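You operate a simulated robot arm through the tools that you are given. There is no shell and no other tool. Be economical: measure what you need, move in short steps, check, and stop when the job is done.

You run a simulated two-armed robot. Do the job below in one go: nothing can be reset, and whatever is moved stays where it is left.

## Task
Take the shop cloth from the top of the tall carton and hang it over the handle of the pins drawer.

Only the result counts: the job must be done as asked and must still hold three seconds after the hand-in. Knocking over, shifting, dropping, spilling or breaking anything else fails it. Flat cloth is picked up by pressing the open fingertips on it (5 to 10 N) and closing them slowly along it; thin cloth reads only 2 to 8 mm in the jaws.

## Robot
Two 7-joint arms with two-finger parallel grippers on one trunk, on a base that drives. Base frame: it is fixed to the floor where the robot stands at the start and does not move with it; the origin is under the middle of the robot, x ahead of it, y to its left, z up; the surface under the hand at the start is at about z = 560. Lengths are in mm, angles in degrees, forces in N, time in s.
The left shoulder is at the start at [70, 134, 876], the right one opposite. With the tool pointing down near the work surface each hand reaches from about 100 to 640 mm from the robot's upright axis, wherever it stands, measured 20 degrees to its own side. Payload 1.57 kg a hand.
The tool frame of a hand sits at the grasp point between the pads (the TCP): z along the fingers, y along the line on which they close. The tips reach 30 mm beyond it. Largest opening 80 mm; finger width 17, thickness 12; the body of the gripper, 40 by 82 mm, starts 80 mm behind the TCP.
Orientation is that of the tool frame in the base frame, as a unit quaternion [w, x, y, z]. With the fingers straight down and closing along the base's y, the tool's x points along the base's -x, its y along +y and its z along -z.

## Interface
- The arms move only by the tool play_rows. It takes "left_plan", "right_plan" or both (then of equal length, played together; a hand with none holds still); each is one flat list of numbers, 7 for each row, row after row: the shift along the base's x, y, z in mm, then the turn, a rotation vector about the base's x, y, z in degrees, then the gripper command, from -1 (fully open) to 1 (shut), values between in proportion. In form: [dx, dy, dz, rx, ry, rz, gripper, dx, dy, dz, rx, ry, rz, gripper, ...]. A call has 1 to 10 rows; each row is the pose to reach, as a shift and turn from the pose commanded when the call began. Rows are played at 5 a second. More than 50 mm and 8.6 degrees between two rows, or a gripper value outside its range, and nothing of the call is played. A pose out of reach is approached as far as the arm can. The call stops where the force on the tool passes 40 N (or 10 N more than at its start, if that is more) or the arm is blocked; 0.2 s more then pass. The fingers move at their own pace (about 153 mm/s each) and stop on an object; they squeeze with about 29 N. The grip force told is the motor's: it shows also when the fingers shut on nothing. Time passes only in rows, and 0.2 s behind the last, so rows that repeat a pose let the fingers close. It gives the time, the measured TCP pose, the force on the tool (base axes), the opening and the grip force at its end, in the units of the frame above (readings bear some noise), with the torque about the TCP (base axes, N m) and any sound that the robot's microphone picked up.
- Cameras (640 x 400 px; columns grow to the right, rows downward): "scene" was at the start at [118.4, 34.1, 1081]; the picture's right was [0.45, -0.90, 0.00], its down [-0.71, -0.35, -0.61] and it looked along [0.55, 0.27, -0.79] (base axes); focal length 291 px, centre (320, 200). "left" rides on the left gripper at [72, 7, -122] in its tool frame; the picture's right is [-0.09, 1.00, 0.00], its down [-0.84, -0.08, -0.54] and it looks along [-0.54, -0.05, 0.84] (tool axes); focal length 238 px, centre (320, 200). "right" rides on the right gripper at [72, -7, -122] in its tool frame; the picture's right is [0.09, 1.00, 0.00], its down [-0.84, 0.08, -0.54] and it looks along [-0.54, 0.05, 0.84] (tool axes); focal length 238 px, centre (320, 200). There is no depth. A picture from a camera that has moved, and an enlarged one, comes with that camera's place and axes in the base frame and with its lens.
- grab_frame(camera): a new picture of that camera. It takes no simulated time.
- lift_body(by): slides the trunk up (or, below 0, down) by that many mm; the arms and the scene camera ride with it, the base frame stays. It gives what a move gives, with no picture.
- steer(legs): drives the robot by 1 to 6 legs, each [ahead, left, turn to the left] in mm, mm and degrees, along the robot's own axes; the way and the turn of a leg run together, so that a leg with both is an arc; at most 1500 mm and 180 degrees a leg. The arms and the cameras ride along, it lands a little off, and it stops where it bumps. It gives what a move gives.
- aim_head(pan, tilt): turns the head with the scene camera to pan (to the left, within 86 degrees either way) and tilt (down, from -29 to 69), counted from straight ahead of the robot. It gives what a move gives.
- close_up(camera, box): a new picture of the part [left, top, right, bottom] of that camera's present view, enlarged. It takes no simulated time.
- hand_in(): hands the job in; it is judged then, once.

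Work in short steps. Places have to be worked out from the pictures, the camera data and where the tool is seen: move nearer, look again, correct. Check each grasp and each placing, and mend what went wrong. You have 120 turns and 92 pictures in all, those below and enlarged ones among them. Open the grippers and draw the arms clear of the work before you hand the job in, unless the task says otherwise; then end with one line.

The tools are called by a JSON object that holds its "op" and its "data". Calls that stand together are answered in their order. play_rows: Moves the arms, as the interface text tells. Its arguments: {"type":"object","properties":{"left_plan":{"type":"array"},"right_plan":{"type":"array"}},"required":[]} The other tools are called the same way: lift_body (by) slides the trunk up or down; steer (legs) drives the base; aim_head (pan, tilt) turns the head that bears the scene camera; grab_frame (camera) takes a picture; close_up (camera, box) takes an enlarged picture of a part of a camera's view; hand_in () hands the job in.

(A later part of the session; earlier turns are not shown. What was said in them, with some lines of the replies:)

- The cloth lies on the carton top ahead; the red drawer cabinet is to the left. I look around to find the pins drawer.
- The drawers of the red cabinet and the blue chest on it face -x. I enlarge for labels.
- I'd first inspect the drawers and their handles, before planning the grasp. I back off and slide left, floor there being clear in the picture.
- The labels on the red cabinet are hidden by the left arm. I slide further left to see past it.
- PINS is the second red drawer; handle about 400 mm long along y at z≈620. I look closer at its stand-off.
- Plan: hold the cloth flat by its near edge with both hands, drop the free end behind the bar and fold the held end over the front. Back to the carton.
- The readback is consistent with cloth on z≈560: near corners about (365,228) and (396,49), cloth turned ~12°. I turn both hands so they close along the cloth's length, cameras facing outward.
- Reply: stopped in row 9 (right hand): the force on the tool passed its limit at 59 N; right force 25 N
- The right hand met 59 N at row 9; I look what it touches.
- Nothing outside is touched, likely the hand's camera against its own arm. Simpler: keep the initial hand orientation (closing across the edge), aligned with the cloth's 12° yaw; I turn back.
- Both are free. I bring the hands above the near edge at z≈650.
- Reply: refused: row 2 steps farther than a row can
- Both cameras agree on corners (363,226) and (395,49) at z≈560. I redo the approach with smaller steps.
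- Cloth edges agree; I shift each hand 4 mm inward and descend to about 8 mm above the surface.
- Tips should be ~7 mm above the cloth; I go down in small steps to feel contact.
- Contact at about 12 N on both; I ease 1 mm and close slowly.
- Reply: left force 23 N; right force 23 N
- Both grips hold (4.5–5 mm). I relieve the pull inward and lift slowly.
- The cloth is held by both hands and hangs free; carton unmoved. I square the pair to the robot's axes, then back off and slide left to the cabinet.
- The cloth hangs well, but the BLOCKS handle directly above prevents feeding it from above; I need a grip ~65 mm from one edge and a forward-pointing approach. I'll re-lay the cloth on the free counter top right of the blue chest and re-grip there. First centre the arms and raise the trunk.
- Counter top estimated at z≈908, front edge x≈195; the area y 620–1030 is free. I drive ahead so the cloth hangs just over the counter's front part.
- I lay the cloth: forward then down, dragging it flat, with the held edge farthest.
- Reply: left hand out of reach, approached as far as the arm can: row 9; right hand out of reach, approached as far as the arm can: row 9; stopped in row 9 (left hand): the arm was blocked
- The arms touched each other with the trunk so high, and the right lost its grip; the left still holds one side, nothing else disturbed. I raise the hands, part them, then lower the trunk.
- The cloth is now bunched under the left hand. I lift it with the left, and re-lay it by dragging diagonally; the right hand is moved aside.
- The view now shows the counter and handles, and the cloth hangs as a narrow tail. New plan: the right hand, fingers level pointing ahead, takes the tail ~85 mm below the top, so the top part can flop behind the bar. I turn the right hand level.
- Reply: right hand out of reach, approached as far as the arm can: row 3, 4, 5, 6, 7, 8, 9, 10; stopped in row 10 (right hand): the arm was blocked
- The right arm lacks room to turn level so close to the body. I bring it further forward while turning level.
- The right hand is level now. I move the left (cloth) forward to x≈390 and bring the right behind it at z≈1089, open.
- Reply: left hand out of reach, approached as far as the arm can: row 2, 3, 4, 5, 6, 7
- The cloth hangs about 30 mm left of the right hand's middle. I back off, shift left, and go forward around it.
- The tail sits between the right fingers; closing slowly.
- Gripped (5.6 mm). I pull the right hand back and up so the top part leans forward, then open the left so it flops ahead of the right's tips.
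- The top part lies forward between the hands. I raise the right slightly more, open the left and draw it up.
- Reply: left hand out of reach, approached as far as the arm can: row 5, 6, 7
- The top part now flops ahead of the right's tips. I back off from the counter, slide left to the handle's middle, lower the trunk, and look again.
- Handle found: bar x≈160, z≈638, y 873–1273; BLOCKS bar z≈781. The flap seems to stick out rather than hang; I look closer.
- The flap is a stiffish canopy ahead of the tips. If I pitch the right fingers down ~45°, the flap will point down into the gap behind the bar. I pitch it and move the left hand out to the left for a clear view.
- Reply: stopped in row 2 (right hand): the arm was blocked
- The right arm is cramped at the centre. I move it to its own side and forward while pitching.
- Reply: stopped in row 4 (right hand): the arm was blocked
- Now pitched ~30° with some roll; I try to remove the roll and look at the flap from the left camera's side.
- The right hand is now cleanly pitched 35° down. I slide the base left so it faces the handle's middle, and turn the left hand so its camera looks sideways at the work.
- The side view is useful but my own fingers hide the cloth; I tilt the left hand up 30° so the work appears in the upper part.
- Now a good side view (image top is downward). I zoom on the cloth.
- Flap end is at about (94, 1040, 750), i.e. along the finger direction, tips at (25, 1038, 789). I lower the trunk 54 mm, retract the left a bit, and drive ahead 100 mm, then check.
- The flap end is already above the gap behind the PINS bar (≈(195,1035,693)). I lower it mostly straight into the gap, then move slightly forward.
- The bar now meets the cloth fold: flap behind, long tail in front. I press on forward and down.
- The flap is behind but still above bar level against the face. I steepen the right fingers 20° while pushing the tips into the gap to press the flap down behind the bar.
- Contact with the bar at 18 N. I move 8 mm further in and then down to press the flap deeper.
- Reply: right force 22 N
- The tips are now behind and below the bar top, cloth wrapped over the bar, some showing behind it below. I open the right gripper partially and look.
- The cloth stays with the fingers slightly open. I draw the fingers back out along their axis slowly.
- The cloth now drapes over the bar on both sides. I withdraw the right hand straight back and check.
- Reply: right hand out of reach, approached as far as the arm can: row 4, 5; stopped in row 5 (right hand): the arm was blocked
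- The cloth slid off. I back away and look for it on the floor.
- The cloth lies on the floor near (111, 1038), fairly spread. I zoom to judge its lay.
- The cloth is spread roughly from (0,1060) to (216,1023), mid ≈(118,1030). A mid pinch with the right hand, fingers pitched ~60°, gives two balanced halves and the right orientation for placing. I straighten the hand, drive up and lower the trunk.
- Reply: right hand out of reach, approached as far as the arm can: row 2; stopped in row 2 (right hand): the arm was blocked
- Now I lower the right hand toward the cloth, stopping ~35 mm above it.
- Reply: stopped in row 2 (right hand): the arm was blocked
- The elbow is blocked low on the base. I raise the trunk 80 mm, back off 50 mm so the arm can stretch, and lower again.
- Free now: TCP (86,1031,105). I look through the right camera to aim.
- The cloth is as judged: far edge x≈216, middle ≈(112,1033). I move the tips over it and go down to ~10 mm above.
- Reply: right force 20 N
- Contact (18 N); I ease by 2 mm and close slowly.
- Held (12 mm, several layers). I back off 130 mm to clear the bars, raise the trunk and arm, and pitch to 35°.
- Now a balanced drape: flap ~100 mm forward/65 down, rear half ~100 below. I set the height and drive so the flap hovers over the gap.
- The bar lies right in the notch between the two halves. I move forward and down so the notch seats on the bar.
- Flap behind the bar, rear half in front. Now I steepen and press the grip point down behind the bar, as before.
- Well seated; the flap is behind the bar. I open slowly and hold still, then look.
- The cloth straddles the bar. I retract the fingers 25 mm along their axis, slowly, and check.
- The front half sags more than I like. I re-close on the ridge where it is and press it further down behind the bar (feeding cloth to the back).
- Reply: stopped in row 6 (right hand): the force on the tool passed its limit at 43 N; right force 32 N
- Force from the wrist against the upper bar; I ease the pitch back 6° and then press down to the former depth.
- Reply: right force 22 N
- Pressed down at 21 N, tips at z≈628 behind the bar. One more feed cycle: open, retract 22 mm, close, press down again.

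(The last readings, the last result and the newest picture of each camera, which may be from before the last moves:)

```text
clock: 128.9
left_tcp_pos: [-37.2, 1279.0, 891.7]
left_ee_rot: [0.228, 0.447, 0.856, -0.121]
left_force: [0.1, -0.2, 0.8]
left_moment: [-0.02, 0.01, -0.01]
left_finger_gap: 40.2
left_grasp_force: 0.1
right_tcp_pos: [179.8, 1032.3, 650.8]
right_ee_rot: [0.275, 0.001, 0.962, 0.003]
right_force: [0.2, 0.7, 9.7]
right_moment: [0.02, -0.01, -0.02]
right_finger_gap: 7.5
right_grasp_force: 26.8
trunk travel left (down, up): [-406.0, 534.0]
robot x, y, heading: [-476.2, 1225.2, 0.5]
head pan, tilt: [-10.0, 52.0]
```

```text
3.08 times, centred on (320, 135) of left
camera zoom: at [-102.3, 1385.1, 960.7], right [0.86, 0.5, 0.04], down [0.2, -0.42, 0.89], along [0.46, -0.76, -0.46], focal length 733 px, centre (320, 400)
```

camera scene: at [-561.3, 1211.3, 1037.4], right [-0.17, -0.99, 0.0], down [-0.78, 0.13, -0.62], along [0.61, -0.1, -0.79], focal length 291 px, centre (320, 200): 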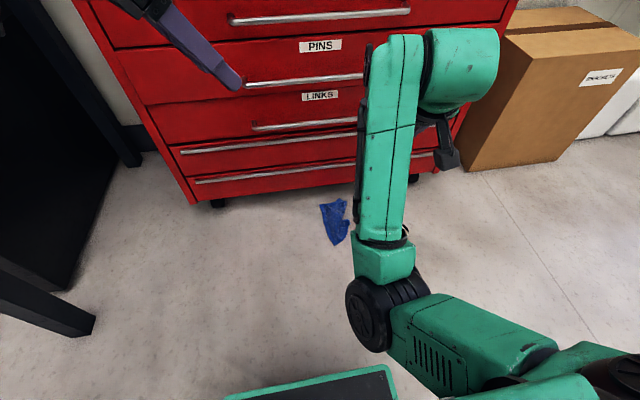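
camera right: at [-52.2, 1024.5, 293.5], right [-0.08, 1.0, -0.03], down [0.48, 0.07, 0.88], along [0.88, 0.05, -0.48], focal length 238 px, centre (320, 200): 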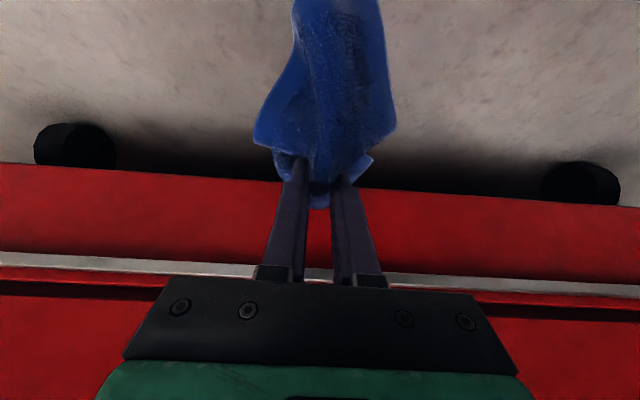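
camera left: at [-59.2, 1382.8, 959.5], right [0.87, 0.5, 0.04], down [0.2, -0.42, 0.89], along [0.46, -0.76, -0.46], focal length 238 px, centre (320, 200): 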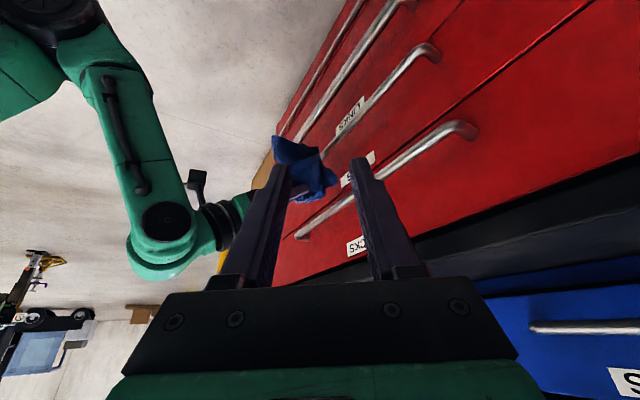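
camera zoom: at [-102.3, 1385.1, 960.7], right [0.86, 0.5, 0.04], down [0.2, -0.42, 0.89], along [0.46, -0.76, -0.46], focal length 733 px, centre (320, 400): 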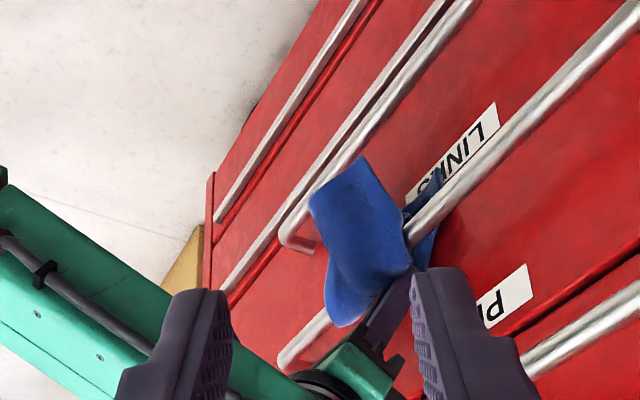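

Now cloth clearly hangs down behind the bar (covering part of the LINKS label). One more feed cycle the same way.

{"op": "play_rows", "data": {"right_plan": [0, 0, 0, 0, 0, 0, 0.5, 0, 0, 0, 0, 0, 0, 0.2, -5, 0, 9, 0, 0, 0, 0.2, -11, 0, 19, 0, 0, 0, 0.2, -11, 0, 19, 0, 0, 0, 0.6, -11, 0, 19, 0, 0, 0, 1, -11, 0, 19, 0, 0, 0, 1, -6, 0, 10, 0, 0, 0, 1, 0, 0, 2, 0, 0, 0, 1, 0, 0, 0, 0, 0, 0, 1]}}

{"op": "play_rows", "data": {"right_plan": [0, 0, 0, 0, 0, 0, 0.6, 0, 0, 0, 0, 0, 0, 0.3, -3, 0, 5, 0, 0, 0, 0.2, -6, 0, 11, 0, 0, 0, 0.2, -10, 0, 17, 0, 0, 0, 0.2, -14, 0, 24, 0, 0, 0, 0.2, -14, 0, 24, 0, 0, 0, 0.2]}}

{"op": "close_up", "data": {"camera": "left", "box": [250, 70, 390, 200]}}

```text
clock: 131.1
left_tcp_pos: [-36.1, 1279.8, 890.5]
left_ee_rot: [0.228, 0.447, 0.857, -0.12]
left_force: [0.3, 0.0, -0.8]
left_moment: [0.01, 0.01, -0.01]
left_finger_gap: 39.9
left_grasp_force: 0.0
right_tcp_pos: [180.6, 1031.9, 649.4]
right_ee_rot: [0.273, 0.002, 0.962, 0.003]
right_force: [2.9, 0.5, 5.3]
right_moment: [0.01, -0.03, 0.02]
right_finger_gap: 6.1
right_grasp_force: 25.8
trunk travel left (down, up): [-406.0, 534.0]
robot x, y, heading: [-472.7, 1225.8, 0.3]
head pan, tilt: [-10.0, 52.0]
```

```text
clock: 132.7
left_tcp_pos: [-36.6, 1279.9, 890.8]
left_ee_rot: [0.227, 0.447, 0.857, -0.12]
left_force: [0.9, -0.3, 0.2]
left_moment: [0.02, 0.01, 0.03]
left_finger_gap: 39.7
left_grasp_force: 0.0
right_tcp_pos: [166.1, 1031.9, 672.3]
right_ee_rot: [0.273, 0.001, 0.962, 0.003]
right_force: [-0.2, -0.3, 0.1]
right_moment: [0.03, 0.03, 0.0]
right_finger_gap: 32.2
right_grasp_force: 0.1
trunk travel left (down, up): [-406.0, 534.0]
robot x, y, heading: [-476.1, 1224.7, 0.6]
head pan, tilt: [-10.0, 52.0]
```

```text
3.08 times, centred on (320, 135) of left
camera zoom: at [-100.8, 1384.7, 960.0], right [0.86, 0.5, 0.04], down [0.2, -0.42, 0.89], along [0.46, -0.76, -0.46], focal length 733 px, centre (320, 400)
```

zoom: 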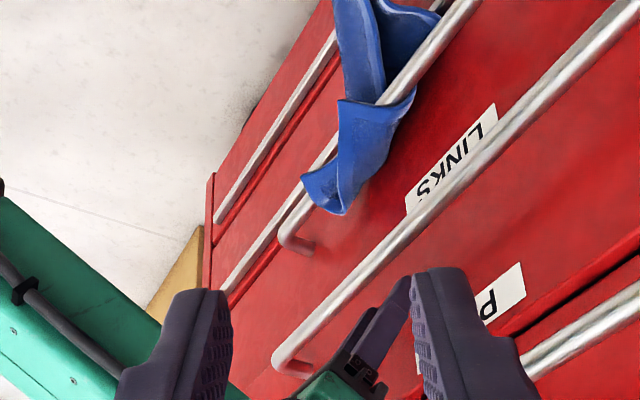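

The cloth slipped through to the back and is now caught on (or falling past) the LINKS handle. I withdraw the fingers, back off and look with the scene camera.

{"op": "play_rows", "data": {"right_plan": [-8, 0, 14, 0, 0, 0, 0.2, -16, 0, 28, 0, 0, 0, 0.2, -24, 0, 40, 0, 0, 0, 0.2]}}

{"op": "steer", "data": {"legs": [[-190, 0, 0]]}}

{"op": "aim_head", "data": {"pan": -12, "tilt": 45}}

{"op": "close_up", "data": {"camera": "scene", "box": [200, 60, 440, 300]}}

```text
clock: 133.5
left_tcp_pos: [-36.3, 1278.9, 890.0]
left_ee_rot: [0.227, 0.447, 0.857, -0.12]
left_force: [0.4, 0.8, 0.7]
left_moment: [-0.04, -0.02, 0.02]
left_finger_gap: 39.9
left_grasp_force: 0.0
right_tcp_pos: [143.2, 1032.5, 713.3]
right_ee_rot: [0.272, 0.001, 0.962, 0.003]
right_force: [0.3, -0.5, -0.5]
right_moment: [0.01, 0.01, 0.01]
right_finger_gap: 32.1
right_grasp_force: 0.1
trunk travel left (down, up): [-406.0, 534.0]
robot x, y, heading: [-470.6, 1224.4, 0.6]
head pan, tilt: [-10.0, 52.0]
```

```text
clock: 135.0
left_tcp_pos: [-222.6, 1279.8, 890.5]
left_ee_rot: [0.227, 0.447, 0.857, -0.12]
left_force: [-0.5, -0.6, 0.5]
left_moment: [0.02, -0.02, 0.0]
left_finger_gap: 39.9
left_grasp_force: 0.0
right_tcp_pos: [-43.1, 1033.8, 711.7]
right_ee_rot: [0.273, 0.001, 0.962, 0.003]
right_force: [-0.1, 0.3, 0.0]
right_moment: [-0.03, -0.02, 0.03]
right_finger_gap: 31.9
right_grasp_force: 0.1
trunk travel left (down, up): [-406.0, 534.0]
robot x, y, heading: [-662.4, 1221.6, 0.4]
head pan, tilt: [-10.0, 52.0]
```

```text
clock: 135.7
left_tcp_pos: [-223.1, 1278.7, 891.1]
left_ee_rot: [0.227, 0.447, 0.857, -0.121]
left_force: [-0.2, -0.2, -0.2]
left_moment: [-0.02, 0.04, -0.03]
left_finger_gap: 40.3
left_grasp_force: 0.2
right_tcp_pos: [-43.9, 1033.0, 711.9]
right_ee_rot: [0.272, 0.001, 0.962, 0.004]
right_force: [-0.9, 0.6, 0.1]
right_moment: [0.02, 0.01, -0.02]
right_finger_gap: 32.0
right_grasp_force: 0.0
trunk travel left (down, up): [-406.0, 534.0]
robot x, y, heading: [-662.0, 1223.5, 0.5]
head pan, tilt: [-12.0, 45.0]
```

```text
1.67 times, centred on (320, 180) of scene
camera zoom: at [-529.8, 1207.9, 1046.9], right [-0.2, -0.98, 0.0], down [-0.69, 0.14, -0.71], along [0.69, -0.14, -0.71], focal length 485 px, centre (320, 233)
```

zoom: 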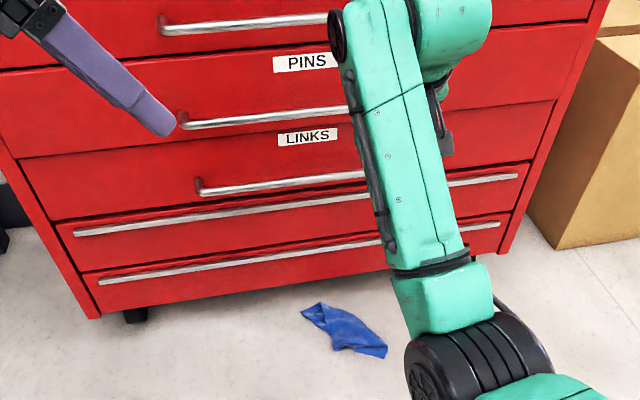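

It slid off the back to the floor, lying diagonally around (134,1010). Same method again, but with less feeding to the back. I ready the right hand, lower the trunk and drive up.

{"op": "play_rows", "data": {"right_plan": [-22, 0, 0, 0, 1, 0, -0.25, -44, 0, 0, 0, 3, 0, -0.25]}}

{"op": "lift_body", "data": {"by": -310}}

{"op": "steer", "data": {"legs": [[180, -22, -0.3]]}}

```text
clock: 136.3
left_tcp_pos: [-223.1, 1279.7, 891.5]
left_ee_rot: [0.227, 0.447, 0.857, -0.12]
left_force: [0.4, -0.6, 0.2]
left_moment: [0.03, 0.0, 0.03]
left_finger_gap: 40.1
left_grasp_force: 0.0
right_tcp_pos: [-87.6, 1031.5, 712.2]
right_ee_rot: [0.247, 0.002, 0.969, 0.003]
right_force: [0.3, 0.8, 0.0]
right_moment: [0.02, 0.03, 0.02]
right_finger_gap: 49.8
right_grasp_force: 0.1
trunk travel left (down, up): [-406.0, 534.0]
robot x, y, heading: [-661.5, 1220.4, 0.4]
head pan, tilt: [-12.0, 45.0]
```

```text
clock: 139.4
left_tcp_pos: [-223.6, 1279.7, 580.9]
left_ee_rot: [0.227, 0.447, 0.857, -0.12]
left_force: [-0.1, 0.3, 0.3]
left_moment: [0.0, 0.01, 0.0]
left_finger_gap: 40.1
left_grasp_force: 0.0
right_tcp_pos: [-88.2, 1031.6, 401.8]
right_ee_rot: [0.247, 0.002, 0.969, 0.003]
right_force: [1.2, 1.7, 0.2]
right_moment: [0.01, 0.0, 0.0]
right_finger_gap: 49.9
right_grasp_force: 0.0
trunk travel left (down, up): [-96.0, 844.0]
robot x, y, heading: [-660.1, 1224.0, 0.5]
head pan, tilt: [-12.0, 45.0]
```

```text
clock: 140.9
left_tcp_pos: [-41.1, 1255.9, 580.2]
left_ee_rot: [0.227, 0.448, 0.856, -0.121]
left_force: [1.1, -0.7, -0.4]
left_moment: [-0.01, 0.02, 0.01]
left_finger_gap: 40.0
left_grasp_force: 0.1
right_tcp_pos: [93.1, 1007.7, 401.9]
right_ee_rot: [0.246, 0.002, 0.969, 0.004]
right_force: [0.4, 0.2, 0.6]
right_moment: [0.02, 0.0, -0.01]
right_finger_gap: 50.1
right_grasp_force: 0.1
trunk travel left (down, up): [-96.0, 844.0]
robot x, y, heading: [-477.2, 1202.2, 0.3]
head pan, tilt: [-12.0, 45.0]
```

I lower the right hand to just above the cloth's middle.

{"op": "play_rows", "data": {"right_plan": [0, 0, -45, 0, 0, 0, -0.25, 0, 0, -90, 0, 0, 0, -0.25, 0, 1, -135, 0, 0, 0, -0.25, 0, 1, -180, 0, 0, 0, -0.25, 5, 2, -225, 0, 0, 0, -0.25, 12, 2, -265, 0, 0, 0, -0.25, 20, 2, -300, 0, 0, 0, -0.25, 27, 2, -330, 0, 0, 0, -0.25, 27, 2, -352, 0, 0, 0, -0.25, 27, 2, -360, 0, 0, 0, -0.25]}}

{"op": "play_rows", "data": {"right_plan": [0, 0, -4, 0, 0, 0, -0.25, 0, 0, -7, 0, 0, 0, -0.25, 0, 0, -9, 0, 0, 0, -0.25]}}

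```text
clock: 143.1
left_tcp_pos: [-41.5, 1255.1, 581.4]
left_ee_rot: [0.227, 0.449, 0.856, -0.12]
left_force: [1.4, 0.1, 0.6]
left_moment: [-0.02, 0.03, 0.0]
left_finger_gap: 39.8
left_grasp_force: 0.0
right_tcp_pos: [119.9, 1011.1, 42.4]
right_ee_rot: [0.248, 0.003, 0.969, 0.002]
right_force: [-0.3, -0.5, -0.2]
right_moment: [-0.05, 0.0, -0.01]
right_finger_gap: 50.0
right_grasp_force: 0.0
trunk travel left (down, up): [-96.0, 844.0]
robot x, y, heading: [-479.0, 1203.7, 0.5]
head pan, tilt: [-12.0, 45.0]
```

```text
clock: 143.9
left_tcp_pos: [-41.4, 1255.3, 582.2]
left_ee_rot: [0.228, 0.449, 0.856, -0.121]
left_force: [-0.4, 0.3, -0.1]
left_moment: [-0.01, 0.0, -0.02]
left_finger_gap: 40.0
left_grasp_force: 0.0
right_tcp_pos: [122.0, 1011.2, 37.1]
right_ee_rot: [0.25, 0.003, 0.968, 0.002]
right_force: [-5.3, 0.2, 15.3]
right_moment: [-0.47, 0.07, -0.17]
right_finger_gap: 50.5
right_grasp_force: 0.3
trunk travel left (down, up): [-96.0, 844.0]
robot x, y, heading: [-481.0, 1200.9, 0.3]
head pan, tilt: [-12.0, 45.0]
```

Contact at 15 N; ease 1–2 mm, close slowly, then lift.

{"op": "play_rows", "data": {"right_plan": [-1, 0, 1, 0, 0, 0, -0.25, -1, 0, 1, 0, 0, 0, -0.05, -1, 0, 1, 0, 0, 0, 0.15, -1, 0, 1, 0, 0, 0, 0.35, -1, 0, 1, 0, 0, 0, 0.55, -1, 0, 1, 0, 0, 0, 0.75, -1, 0, 1, 0, 0, 0, 0.95, -1, 0, 1, 0, 0, 0, 1, -1, 0, 1, 0, 0, 0, 1]}}

{"op": "play_rows", "data": {"right_plan": [-5, 0, 30, 0, 0, 0, 1, -15, 0, 70, 0, 0, 0, 1, -30, 0, 105, 0, 0, 0, 1, -45, 0, 140, 0, 0, 0, 1, -50, 0, 184, 0, 0, 0, 1]}}

```text
clock: 145.9
left_tcp_pos: [-41.3, 1255.6, 581.0]
left_ee_rot: [0.228, 0.449, 0.856, -0.121]
left_force: [-0.4, 0.4, -0.2]
left_moment: [-0.02, 0.04, 0.03]
left_finger_gap: 40.0
left_grasp_force: 0.0
right_tcp_pos: [118.3, 1011.7, 35.4]
right_ee_rot: [0.247, 0.004, 0.969, 0.003]
right_force: [-0.1, -0.9, 10.3]
right_moment: [-0.1, -0.05, 0.01]
right_finger_gap: 9.8
right_grasp_force: 28.2
trunk travel left (down, up): [-96.0, 844.0]
robot x, y, heading: [-482.2, 1200.6, 0.1]
head pan, tilt: [-12.0, 45.0]
```

```text
clock: 147.1
left_tcp_pos: [-39.5, 1256.0, 580.6]
left_ee_rot: [0.226, 0.449, 0.856, -0.121]
left_force: [0.2, -0.9, -0.3]
left_moment: [0.0, -0.01, -0.05]
left_finger_gap: 40.0
left_grasp_force: 0.0
right_tcp_pos: [66.8, 1009.7, 217.6]
right_ee_rot: [0.246, 0.003, 0.969, 0.002]
right_force: [-0.6, -1.0, -0.5]
right_moment: [-0.04, -0.01, -0.04]
right_finger_gap: 9.8
right_grasp_force: 27.8
trunk travel left (down, up): [-96.0, 844.0]
robot x, y, heading: [-478.1, 1206.9, 0.4]
head pan, tilt: [-12.0, 45.0]
```

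Held (9.8 mm). Back off, raise trunk and arm, pitch to 35°.

{"op": "steer", "data": {"legs": [[-130, 20, 0]]}}

{"op": "lift_body", "data": {"by": 310}}

{"op": "play_rows", "data": {"right_plan": [0, 0, 40, 0, 0, 0, 1, 0, 0, 80, 0, -3, 0, 1, 0, 0, 120, 0, -7, 0, 1, 0, 0, 160, 0, -12, 0, 1, 0, 0, 195, 0, -17, 0, 1, 0, 0, 220, 0, -22, 0, 1, 0, 0, 226, 0, -26, 0, 1]}}

{"op": "close_up", "data": {"camera": "left", "box": [160, 60, 360, 240]}}

```text
clock: 148.4
left_tcp_pos: [-171.2, 1274.9, 581.0]
left_ee_rot: [0.226, 0.449, 0.856, -0.121]
left_force: [0.1, 0.8, 0.0]
left_moment: [-0.01, 0.03, 0.0]
left_finger_gap: 39.9
left_grasp_force: 0.1
right_tcp_pos: [-61.3, 1030.2, 216.6]
right_ee_rot: [0.247, 0.002, 0.969, 0.003]
right_force: [-0.2, -0.7, 0.6]
right_moment: [0.02, -0.02, -0.04]
right_finger_gap: 9.9
right_grasp_force: 28.7
trunk travel left (down, up): [-96.0, 844.0]
robot x, y, heading: [-607.8, 1219.2, 0.3]
head pan, tilt: [-12.0, 45.0]
```

```text
clock: 151.4
left_tcp_pos: [-171.9, 1276.5, 890.8]
left_ee_rot: [0.227, 0.448, 0.856, -0.122]
left_force: [0.8, -0.3, 0.3]
left_moment: [-0.01, 0.01, -0.03]
left_finger_gap: 40.0
left_grasp_force: 0.0
right_tcp_pos: [-61.7, 1030.8, 526.1]
right_ee_rot: [0.247, 0.003, 0.969, 0.003]
right_force: [-0.3, -0.7, -0.3]
right_moment: [-0.02, 0.03, 0.0]
right_finger_gap: 9.6
right_grasp_force: 28.2
trunk travel left (down, up): [-406.0, 534.0]
robot x, y, heading: [-609.1, 1216.6, 0.4]
head pan, tilt: [-12.0, 45.0]
```

```text
clock: 153.1
left_tcp_pos: [-171.0, 1275.5, 890.4]
left_ee_rot: [0.227, 0.449, 0.856, -0.12]
left_force: [-0.9, -0.2, -0.1]
left_moment: [0.01, -0.01, 0.01]
left_finger_gap: 40.1
left_grasp_force: 0.0
right_tcp_pos: [-62.1, 1030.6, 753.2]
right_ee_rot: [0.459, 0.001, 0.888, 0.004]
right_force: [0.3, 0.4, -0.7]
right_moment: [0.04, 0.06, -0.03]
right_finger_gap: 9.4
right_grasp_force: 27.7
trunk travel left (down, up): [-406.0, 534.0]
robot x, y, heading: [-608.2, 1222.6, 0.3]
head pan, tilt: [-12.0, 45.0]
```

```text
2.22 times, centred on (260, 150) of left
camera zoom: at [-235.4, 1380.9, 960.0], right [0.86, 0.5, 0.04], down [0.2, -0.42, 0.89], along [0.46, -0.76, -0.46], focal length 530 px, centre (453, 311)
```

zoom: 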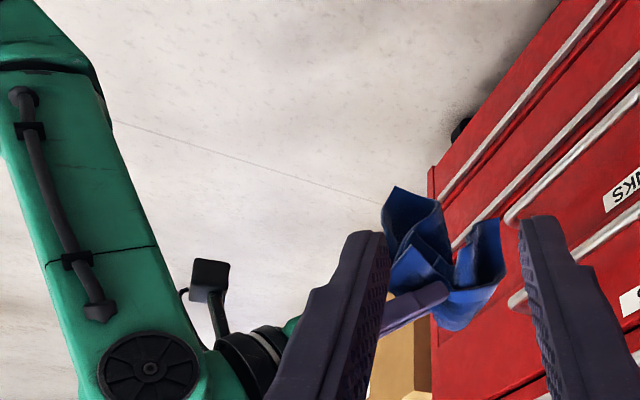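

One picture left. The cloth hangs in a clean V, halves ≈95 mm each. I raise slightly, pitch up 8°, and drive so the front flap passes just over the bar into the gap.

{"op": "play_rows", "data": {"right_plan": [0, 0, 3, 0, -4, 0, 1, 0, 0, 7, 0, -8, 0, 1]}}

{"op": "steer", "data": {"legs": [[165, 0, 0]]}}

```text
clock: 153.7
left_tcp_pos: [-172.4, 1275.4, 890.4]
left_ee_rot: [0.226, 0.448, 0.857, -0.12]
left_force: [0.4, 0.2, 0.2]
left_moment: [0.03, 0.04, -0.02]
left_finger_gap: 39.9
left_grasp_force: 0.0
right_tcp_pos: [-63.1, 1031.1, 759.3]
right_ee_rot: [0.52, 0.001, 0.854, 0.004]
right_force: [-0.1, 0.3, -0.8]
right_moment: [0.05, 0.01, -0.04]
right_finger_gap: 9.7
right_grasp_force: 27.8
trunk travel left (down, up): [-406.0, 534.0]
robot x, y, heading: [-610.7, 1216.4, 0.4]
head pan, tilt: [-12.0, 45.0]
```

```text
clock: 155.1
left_tcp_pos: [-9.0, 1276.6, 891.4]
left_ee_rot: [0.226, 0.448, 0.856, -0.121]
left_force: [-0.4, 0.9, -0.7]
left_moment: [0.01, 0.01, 0.01]
left_finger_gap: 40.2
left_grasp_force: 0.1
right_tcp_pos: [98.4, 1030.9, 760.2]
right_ee_rot: [0.519, 0.001, 0.855, 0.004]
right_force: [0.2, 0.3, -0.3]
right_moment: [0.03, 0.03, -0.02]
right_finger_gap: 9.7
right_grasp_force: 27.8
trunk travel left (down, up): [-406.0, 534.0]
robot x, y, heading: [-453.3, 1221.5, 0.3]
head pan, tilt: [-12.0, 45.0]
```

Tip at (125,746). I move 16 mm in, lower the flap straight into the gap, then seat the pinch over the bar.

{"op": "play_rows", "data": {"right_plan": [8, 0, 0, 0, 0, 0, 1, 16, 0, 0, 0, 0, 0, 1, 16, 0, -15, 0, 2, 0, 1, 16, 0, -30, 0, 4, 0, 1, 16, 0, -45, 0, 6, 0, 1, 16, 0, -58, 0, 8, 0, 1, 24, 0, -66, 0, 8, 0, 1, 34, 0, -75, 0, 8, 0, 1, 44, 0, -82, 0, 8, 0, 1, 50, 0, -85, 0, 8, 0, 1]}}

```text
clock: 157.3
left_tcp_pos: [-9.0, 1277.0, 890.3]
left_ee_rot: [0.227, 0.448, 0.856, -0.12]
left_force: [-0.1, 0.0, 0.0]
left_moment: [-0.01, 0.02, -0.03]
left_finger_gap: 40.0
left_grasp_force: 0.1
right_tcp_pos: [148.8, 1032.8, 675.8]
right_ee_rot: [0.46, 0.001, 0.888, 0.004]
right_force: [-0.8, 0.0, 0.4]
right_moment: [0.05, -0.01, -0.02]
right_finger_gap: 10.0
right_grasp_force: 27.8
trunk travel left (down, up): [-406.0, 534.0]
robot x, y, heading: [-446.3, 1220.7, 0.4]
head pan, tilt: [-12.0, 45.0]
```

I use the last picture to check the seating before release.

{"op": "close_up", "data": {"camera": "left", "box": [250, 80, 370, 190]}}

```text
3.64 times, centred on (310, 135) of left
camera zoom: at [-73.9, 1381.8, 960.0], right [0.86, 0.5, 0.04], down [0.2, -0.42, 0.89], along [0.46, -0.76, -0.46], focal length 867 px, centre (356, 436)
```

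zoom: 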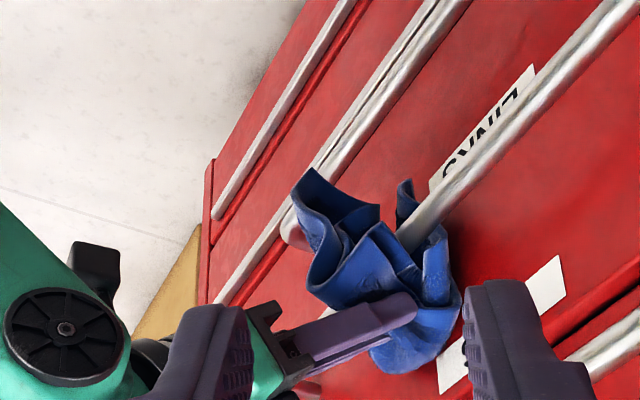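

The flap hangs behind the bar (end ≈60 mm below it) and the other half in front (≈95 mm below): well balanced. I release gently, wait, and withdraw along the finger axis.

{"op": "play_rows", "data": {"right_plan": [0, 0, 0, 0, 0, 0, 0.8, 0, 0, 0, 0, 0, 0, 0.6, 0, 0, 0, 0, 0, 0, 0.4, 0, 0, 0, 0, 0, 0, 0.2, 0, 0, 0, 0, 0, 0, 0, 0, 0, 0, 0, 0, 0, 0, 0, 0, 0, 0, 0, 0, 0]}}

{"op": "play_rows", "data": {"right_plan": [-4, 0, 3, 0, 0, 0, 0, -8, 0, 6, 0, 0, 0, 0, -12, 0, 9, 0, 0, 0, 0, -17, 0, 12, 0, 0, 0, 0, -22, 0, 15, 0, 0, 0, 0, -28, 0, 19, 0, 0, 0, 0, -34, 0, 23, 0, 0, 0, 0, -40, 0, 27, 0, 0, 0, 0]}}

```text
clock: 158.9
left_tcp_pos: [-9.6, 1276.8, 890.8]
left_ee_rot: [0.227, 0.448, 0.856, -0.121]
left_force: [0.9, -0.2, -0.8]
left_moment: [-0.04, -0.01, 0.01]
left_finger_gap: 40.0
left_grasp_force: 0.1
right_tcp_pos: [149.7, 1032.0, 675.6]
right_ee_rot: [0.459, 0.002, 0.889, 0.004]
right_force: [-0.6, 1.0, 0.0]
right_moment: [-0.02, -0.02, -0.01]
right_finger_gap: 40.0
right_grasp_force: 0.0
trunk travel left (down, up): [-406.0, 534.0]
robot x, y, heading: [-447.0, 1222.0, 0.3]
head pan, tilt: [-12.0, 45.0]
```

```text
clock: 160.7
left_tcp_pos: [-9.2, 1276.1, 890.0]
left_ee_rot: [0.227, 0.449, 0.856, -0.121]
left_force: [0.0, 0.8, 0.9]
left_moment: [0.0, 0.01, 0.02]
left_finger_gap: 39.9
left_grasp_force: 0.1
right_tcp_pos: [108.8, 1031.1, 701.4]
right_ee_rot: [0.459, 0.002, 0.888, 0.003]
right_force: [-0.5, -0.1, 0.0]
right_moment: [0.01, 0.04, 0.01]
right_finger_gap: 40.2
right_grasp_force: 0.1
trunk travel left (down, up): [-406.0, 534.0]
robot x, y, heading: [-447.0, 1224.1, 0.4]
head pan, tilt: [-12.0, 45.0]
```

The fingers are out. I back the robot away, open the grippers fully, and see whether any picture is left.

{"op": "steer", "data": {"legs": [[-250, 0, 0]]}}

{"op": "play_rows", "data": {"left_plan": [0, 0, 0, 0, 0, 0, -1, 0, 0, 0, 0, 0, 0, -1, 0, 0, 0, 0, 0, 0, -1], "right_plan": [0, 0, 0, 0, 0, 0, -1, 0, 0, 0, 0, 0, 0, -1, 0, 0, 0, 0, 0, 0, -1]}}

{"op": "grab_frame", "data": {"camera": "scene"}}

```text
clock: 162.5
left_tcp_pos: [-261.9, 1274.5, 891.8]
left_ee_rot: [0.227, 0.448, 0.856, -0.12]
left_force: [-0.1, 0.0, 0.9]
left_moment: [0.0, -0.05, 0.02]
left_finger_gap: 39.9
left_grasp_force: 0.1
right_tcp_pos: [-142.8, 1029.2, 702.4]
right_ee_rot: [0.459, 0.003, 0.888, 0.003]
right_force: [-0.6, 0.1, 0.0]
right_moment: [0.03, -0.02, -0.03]
right_finger_gap: 40.2
right_grasp_force: 0.0
trunk travel left (down, up): [-406.0, 534.0]
robot x, y, heading: [-698.4, 1220.9, 0.4]
head pan, tilt: [-12.0, 45.0]
```

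```text
clock: 163.3
left_tcp_pos: [-260.4, 1274.5, 891.0]
left_ee_rot: [0.227, 0.449, 0.856, -0.121]
left_force: [0.1, 0.3, 0.0]
left_moment: [0.03, 0.0, -0.01]
left_finger_gap: 79.8
left_grasp_force: 0.0
right_tcp_pos: [-141.6, 1030.4, 702.5]
right_ee_rot: [0.458, 0.002, 0.889, 0.003]
right_force: [0.5, 0.4, 0.7]
right_moment: [-0.03, -0.01, -0.01]
right_finger_gap: 80.0
right_grasp_force: 0.1
trunk travel left (down, up): [-406.0, 534.0]
robot x, y, heading: [-701.2, 1222.5, 0.4]
head pan, tilt: [-12.0, 45.0]
```

```text
refused: no pictures are left
```

No pictures are left. The last one showed the cloth balanced over the PINS bar, and the release and withdrawal felt no drag. The arms are clear and the grippers open, so I hand in.

{"op": "hand_in", "data": {}}

```text
The job is handed in.
```

I hung the shop cloth over the PINS drawer handle and handed the job in, but I had no pictures left to confirm it stayed on after I let go. In the last picture, taken just before release, it was draped over the bar with about 60 mm hanging behind and 95 mm in front. The cloth fell to the floor twice on earlier attempts. I saw nothing else moved, though the wrist pressed against the BLOCKS handle at about 43 N on one of them.
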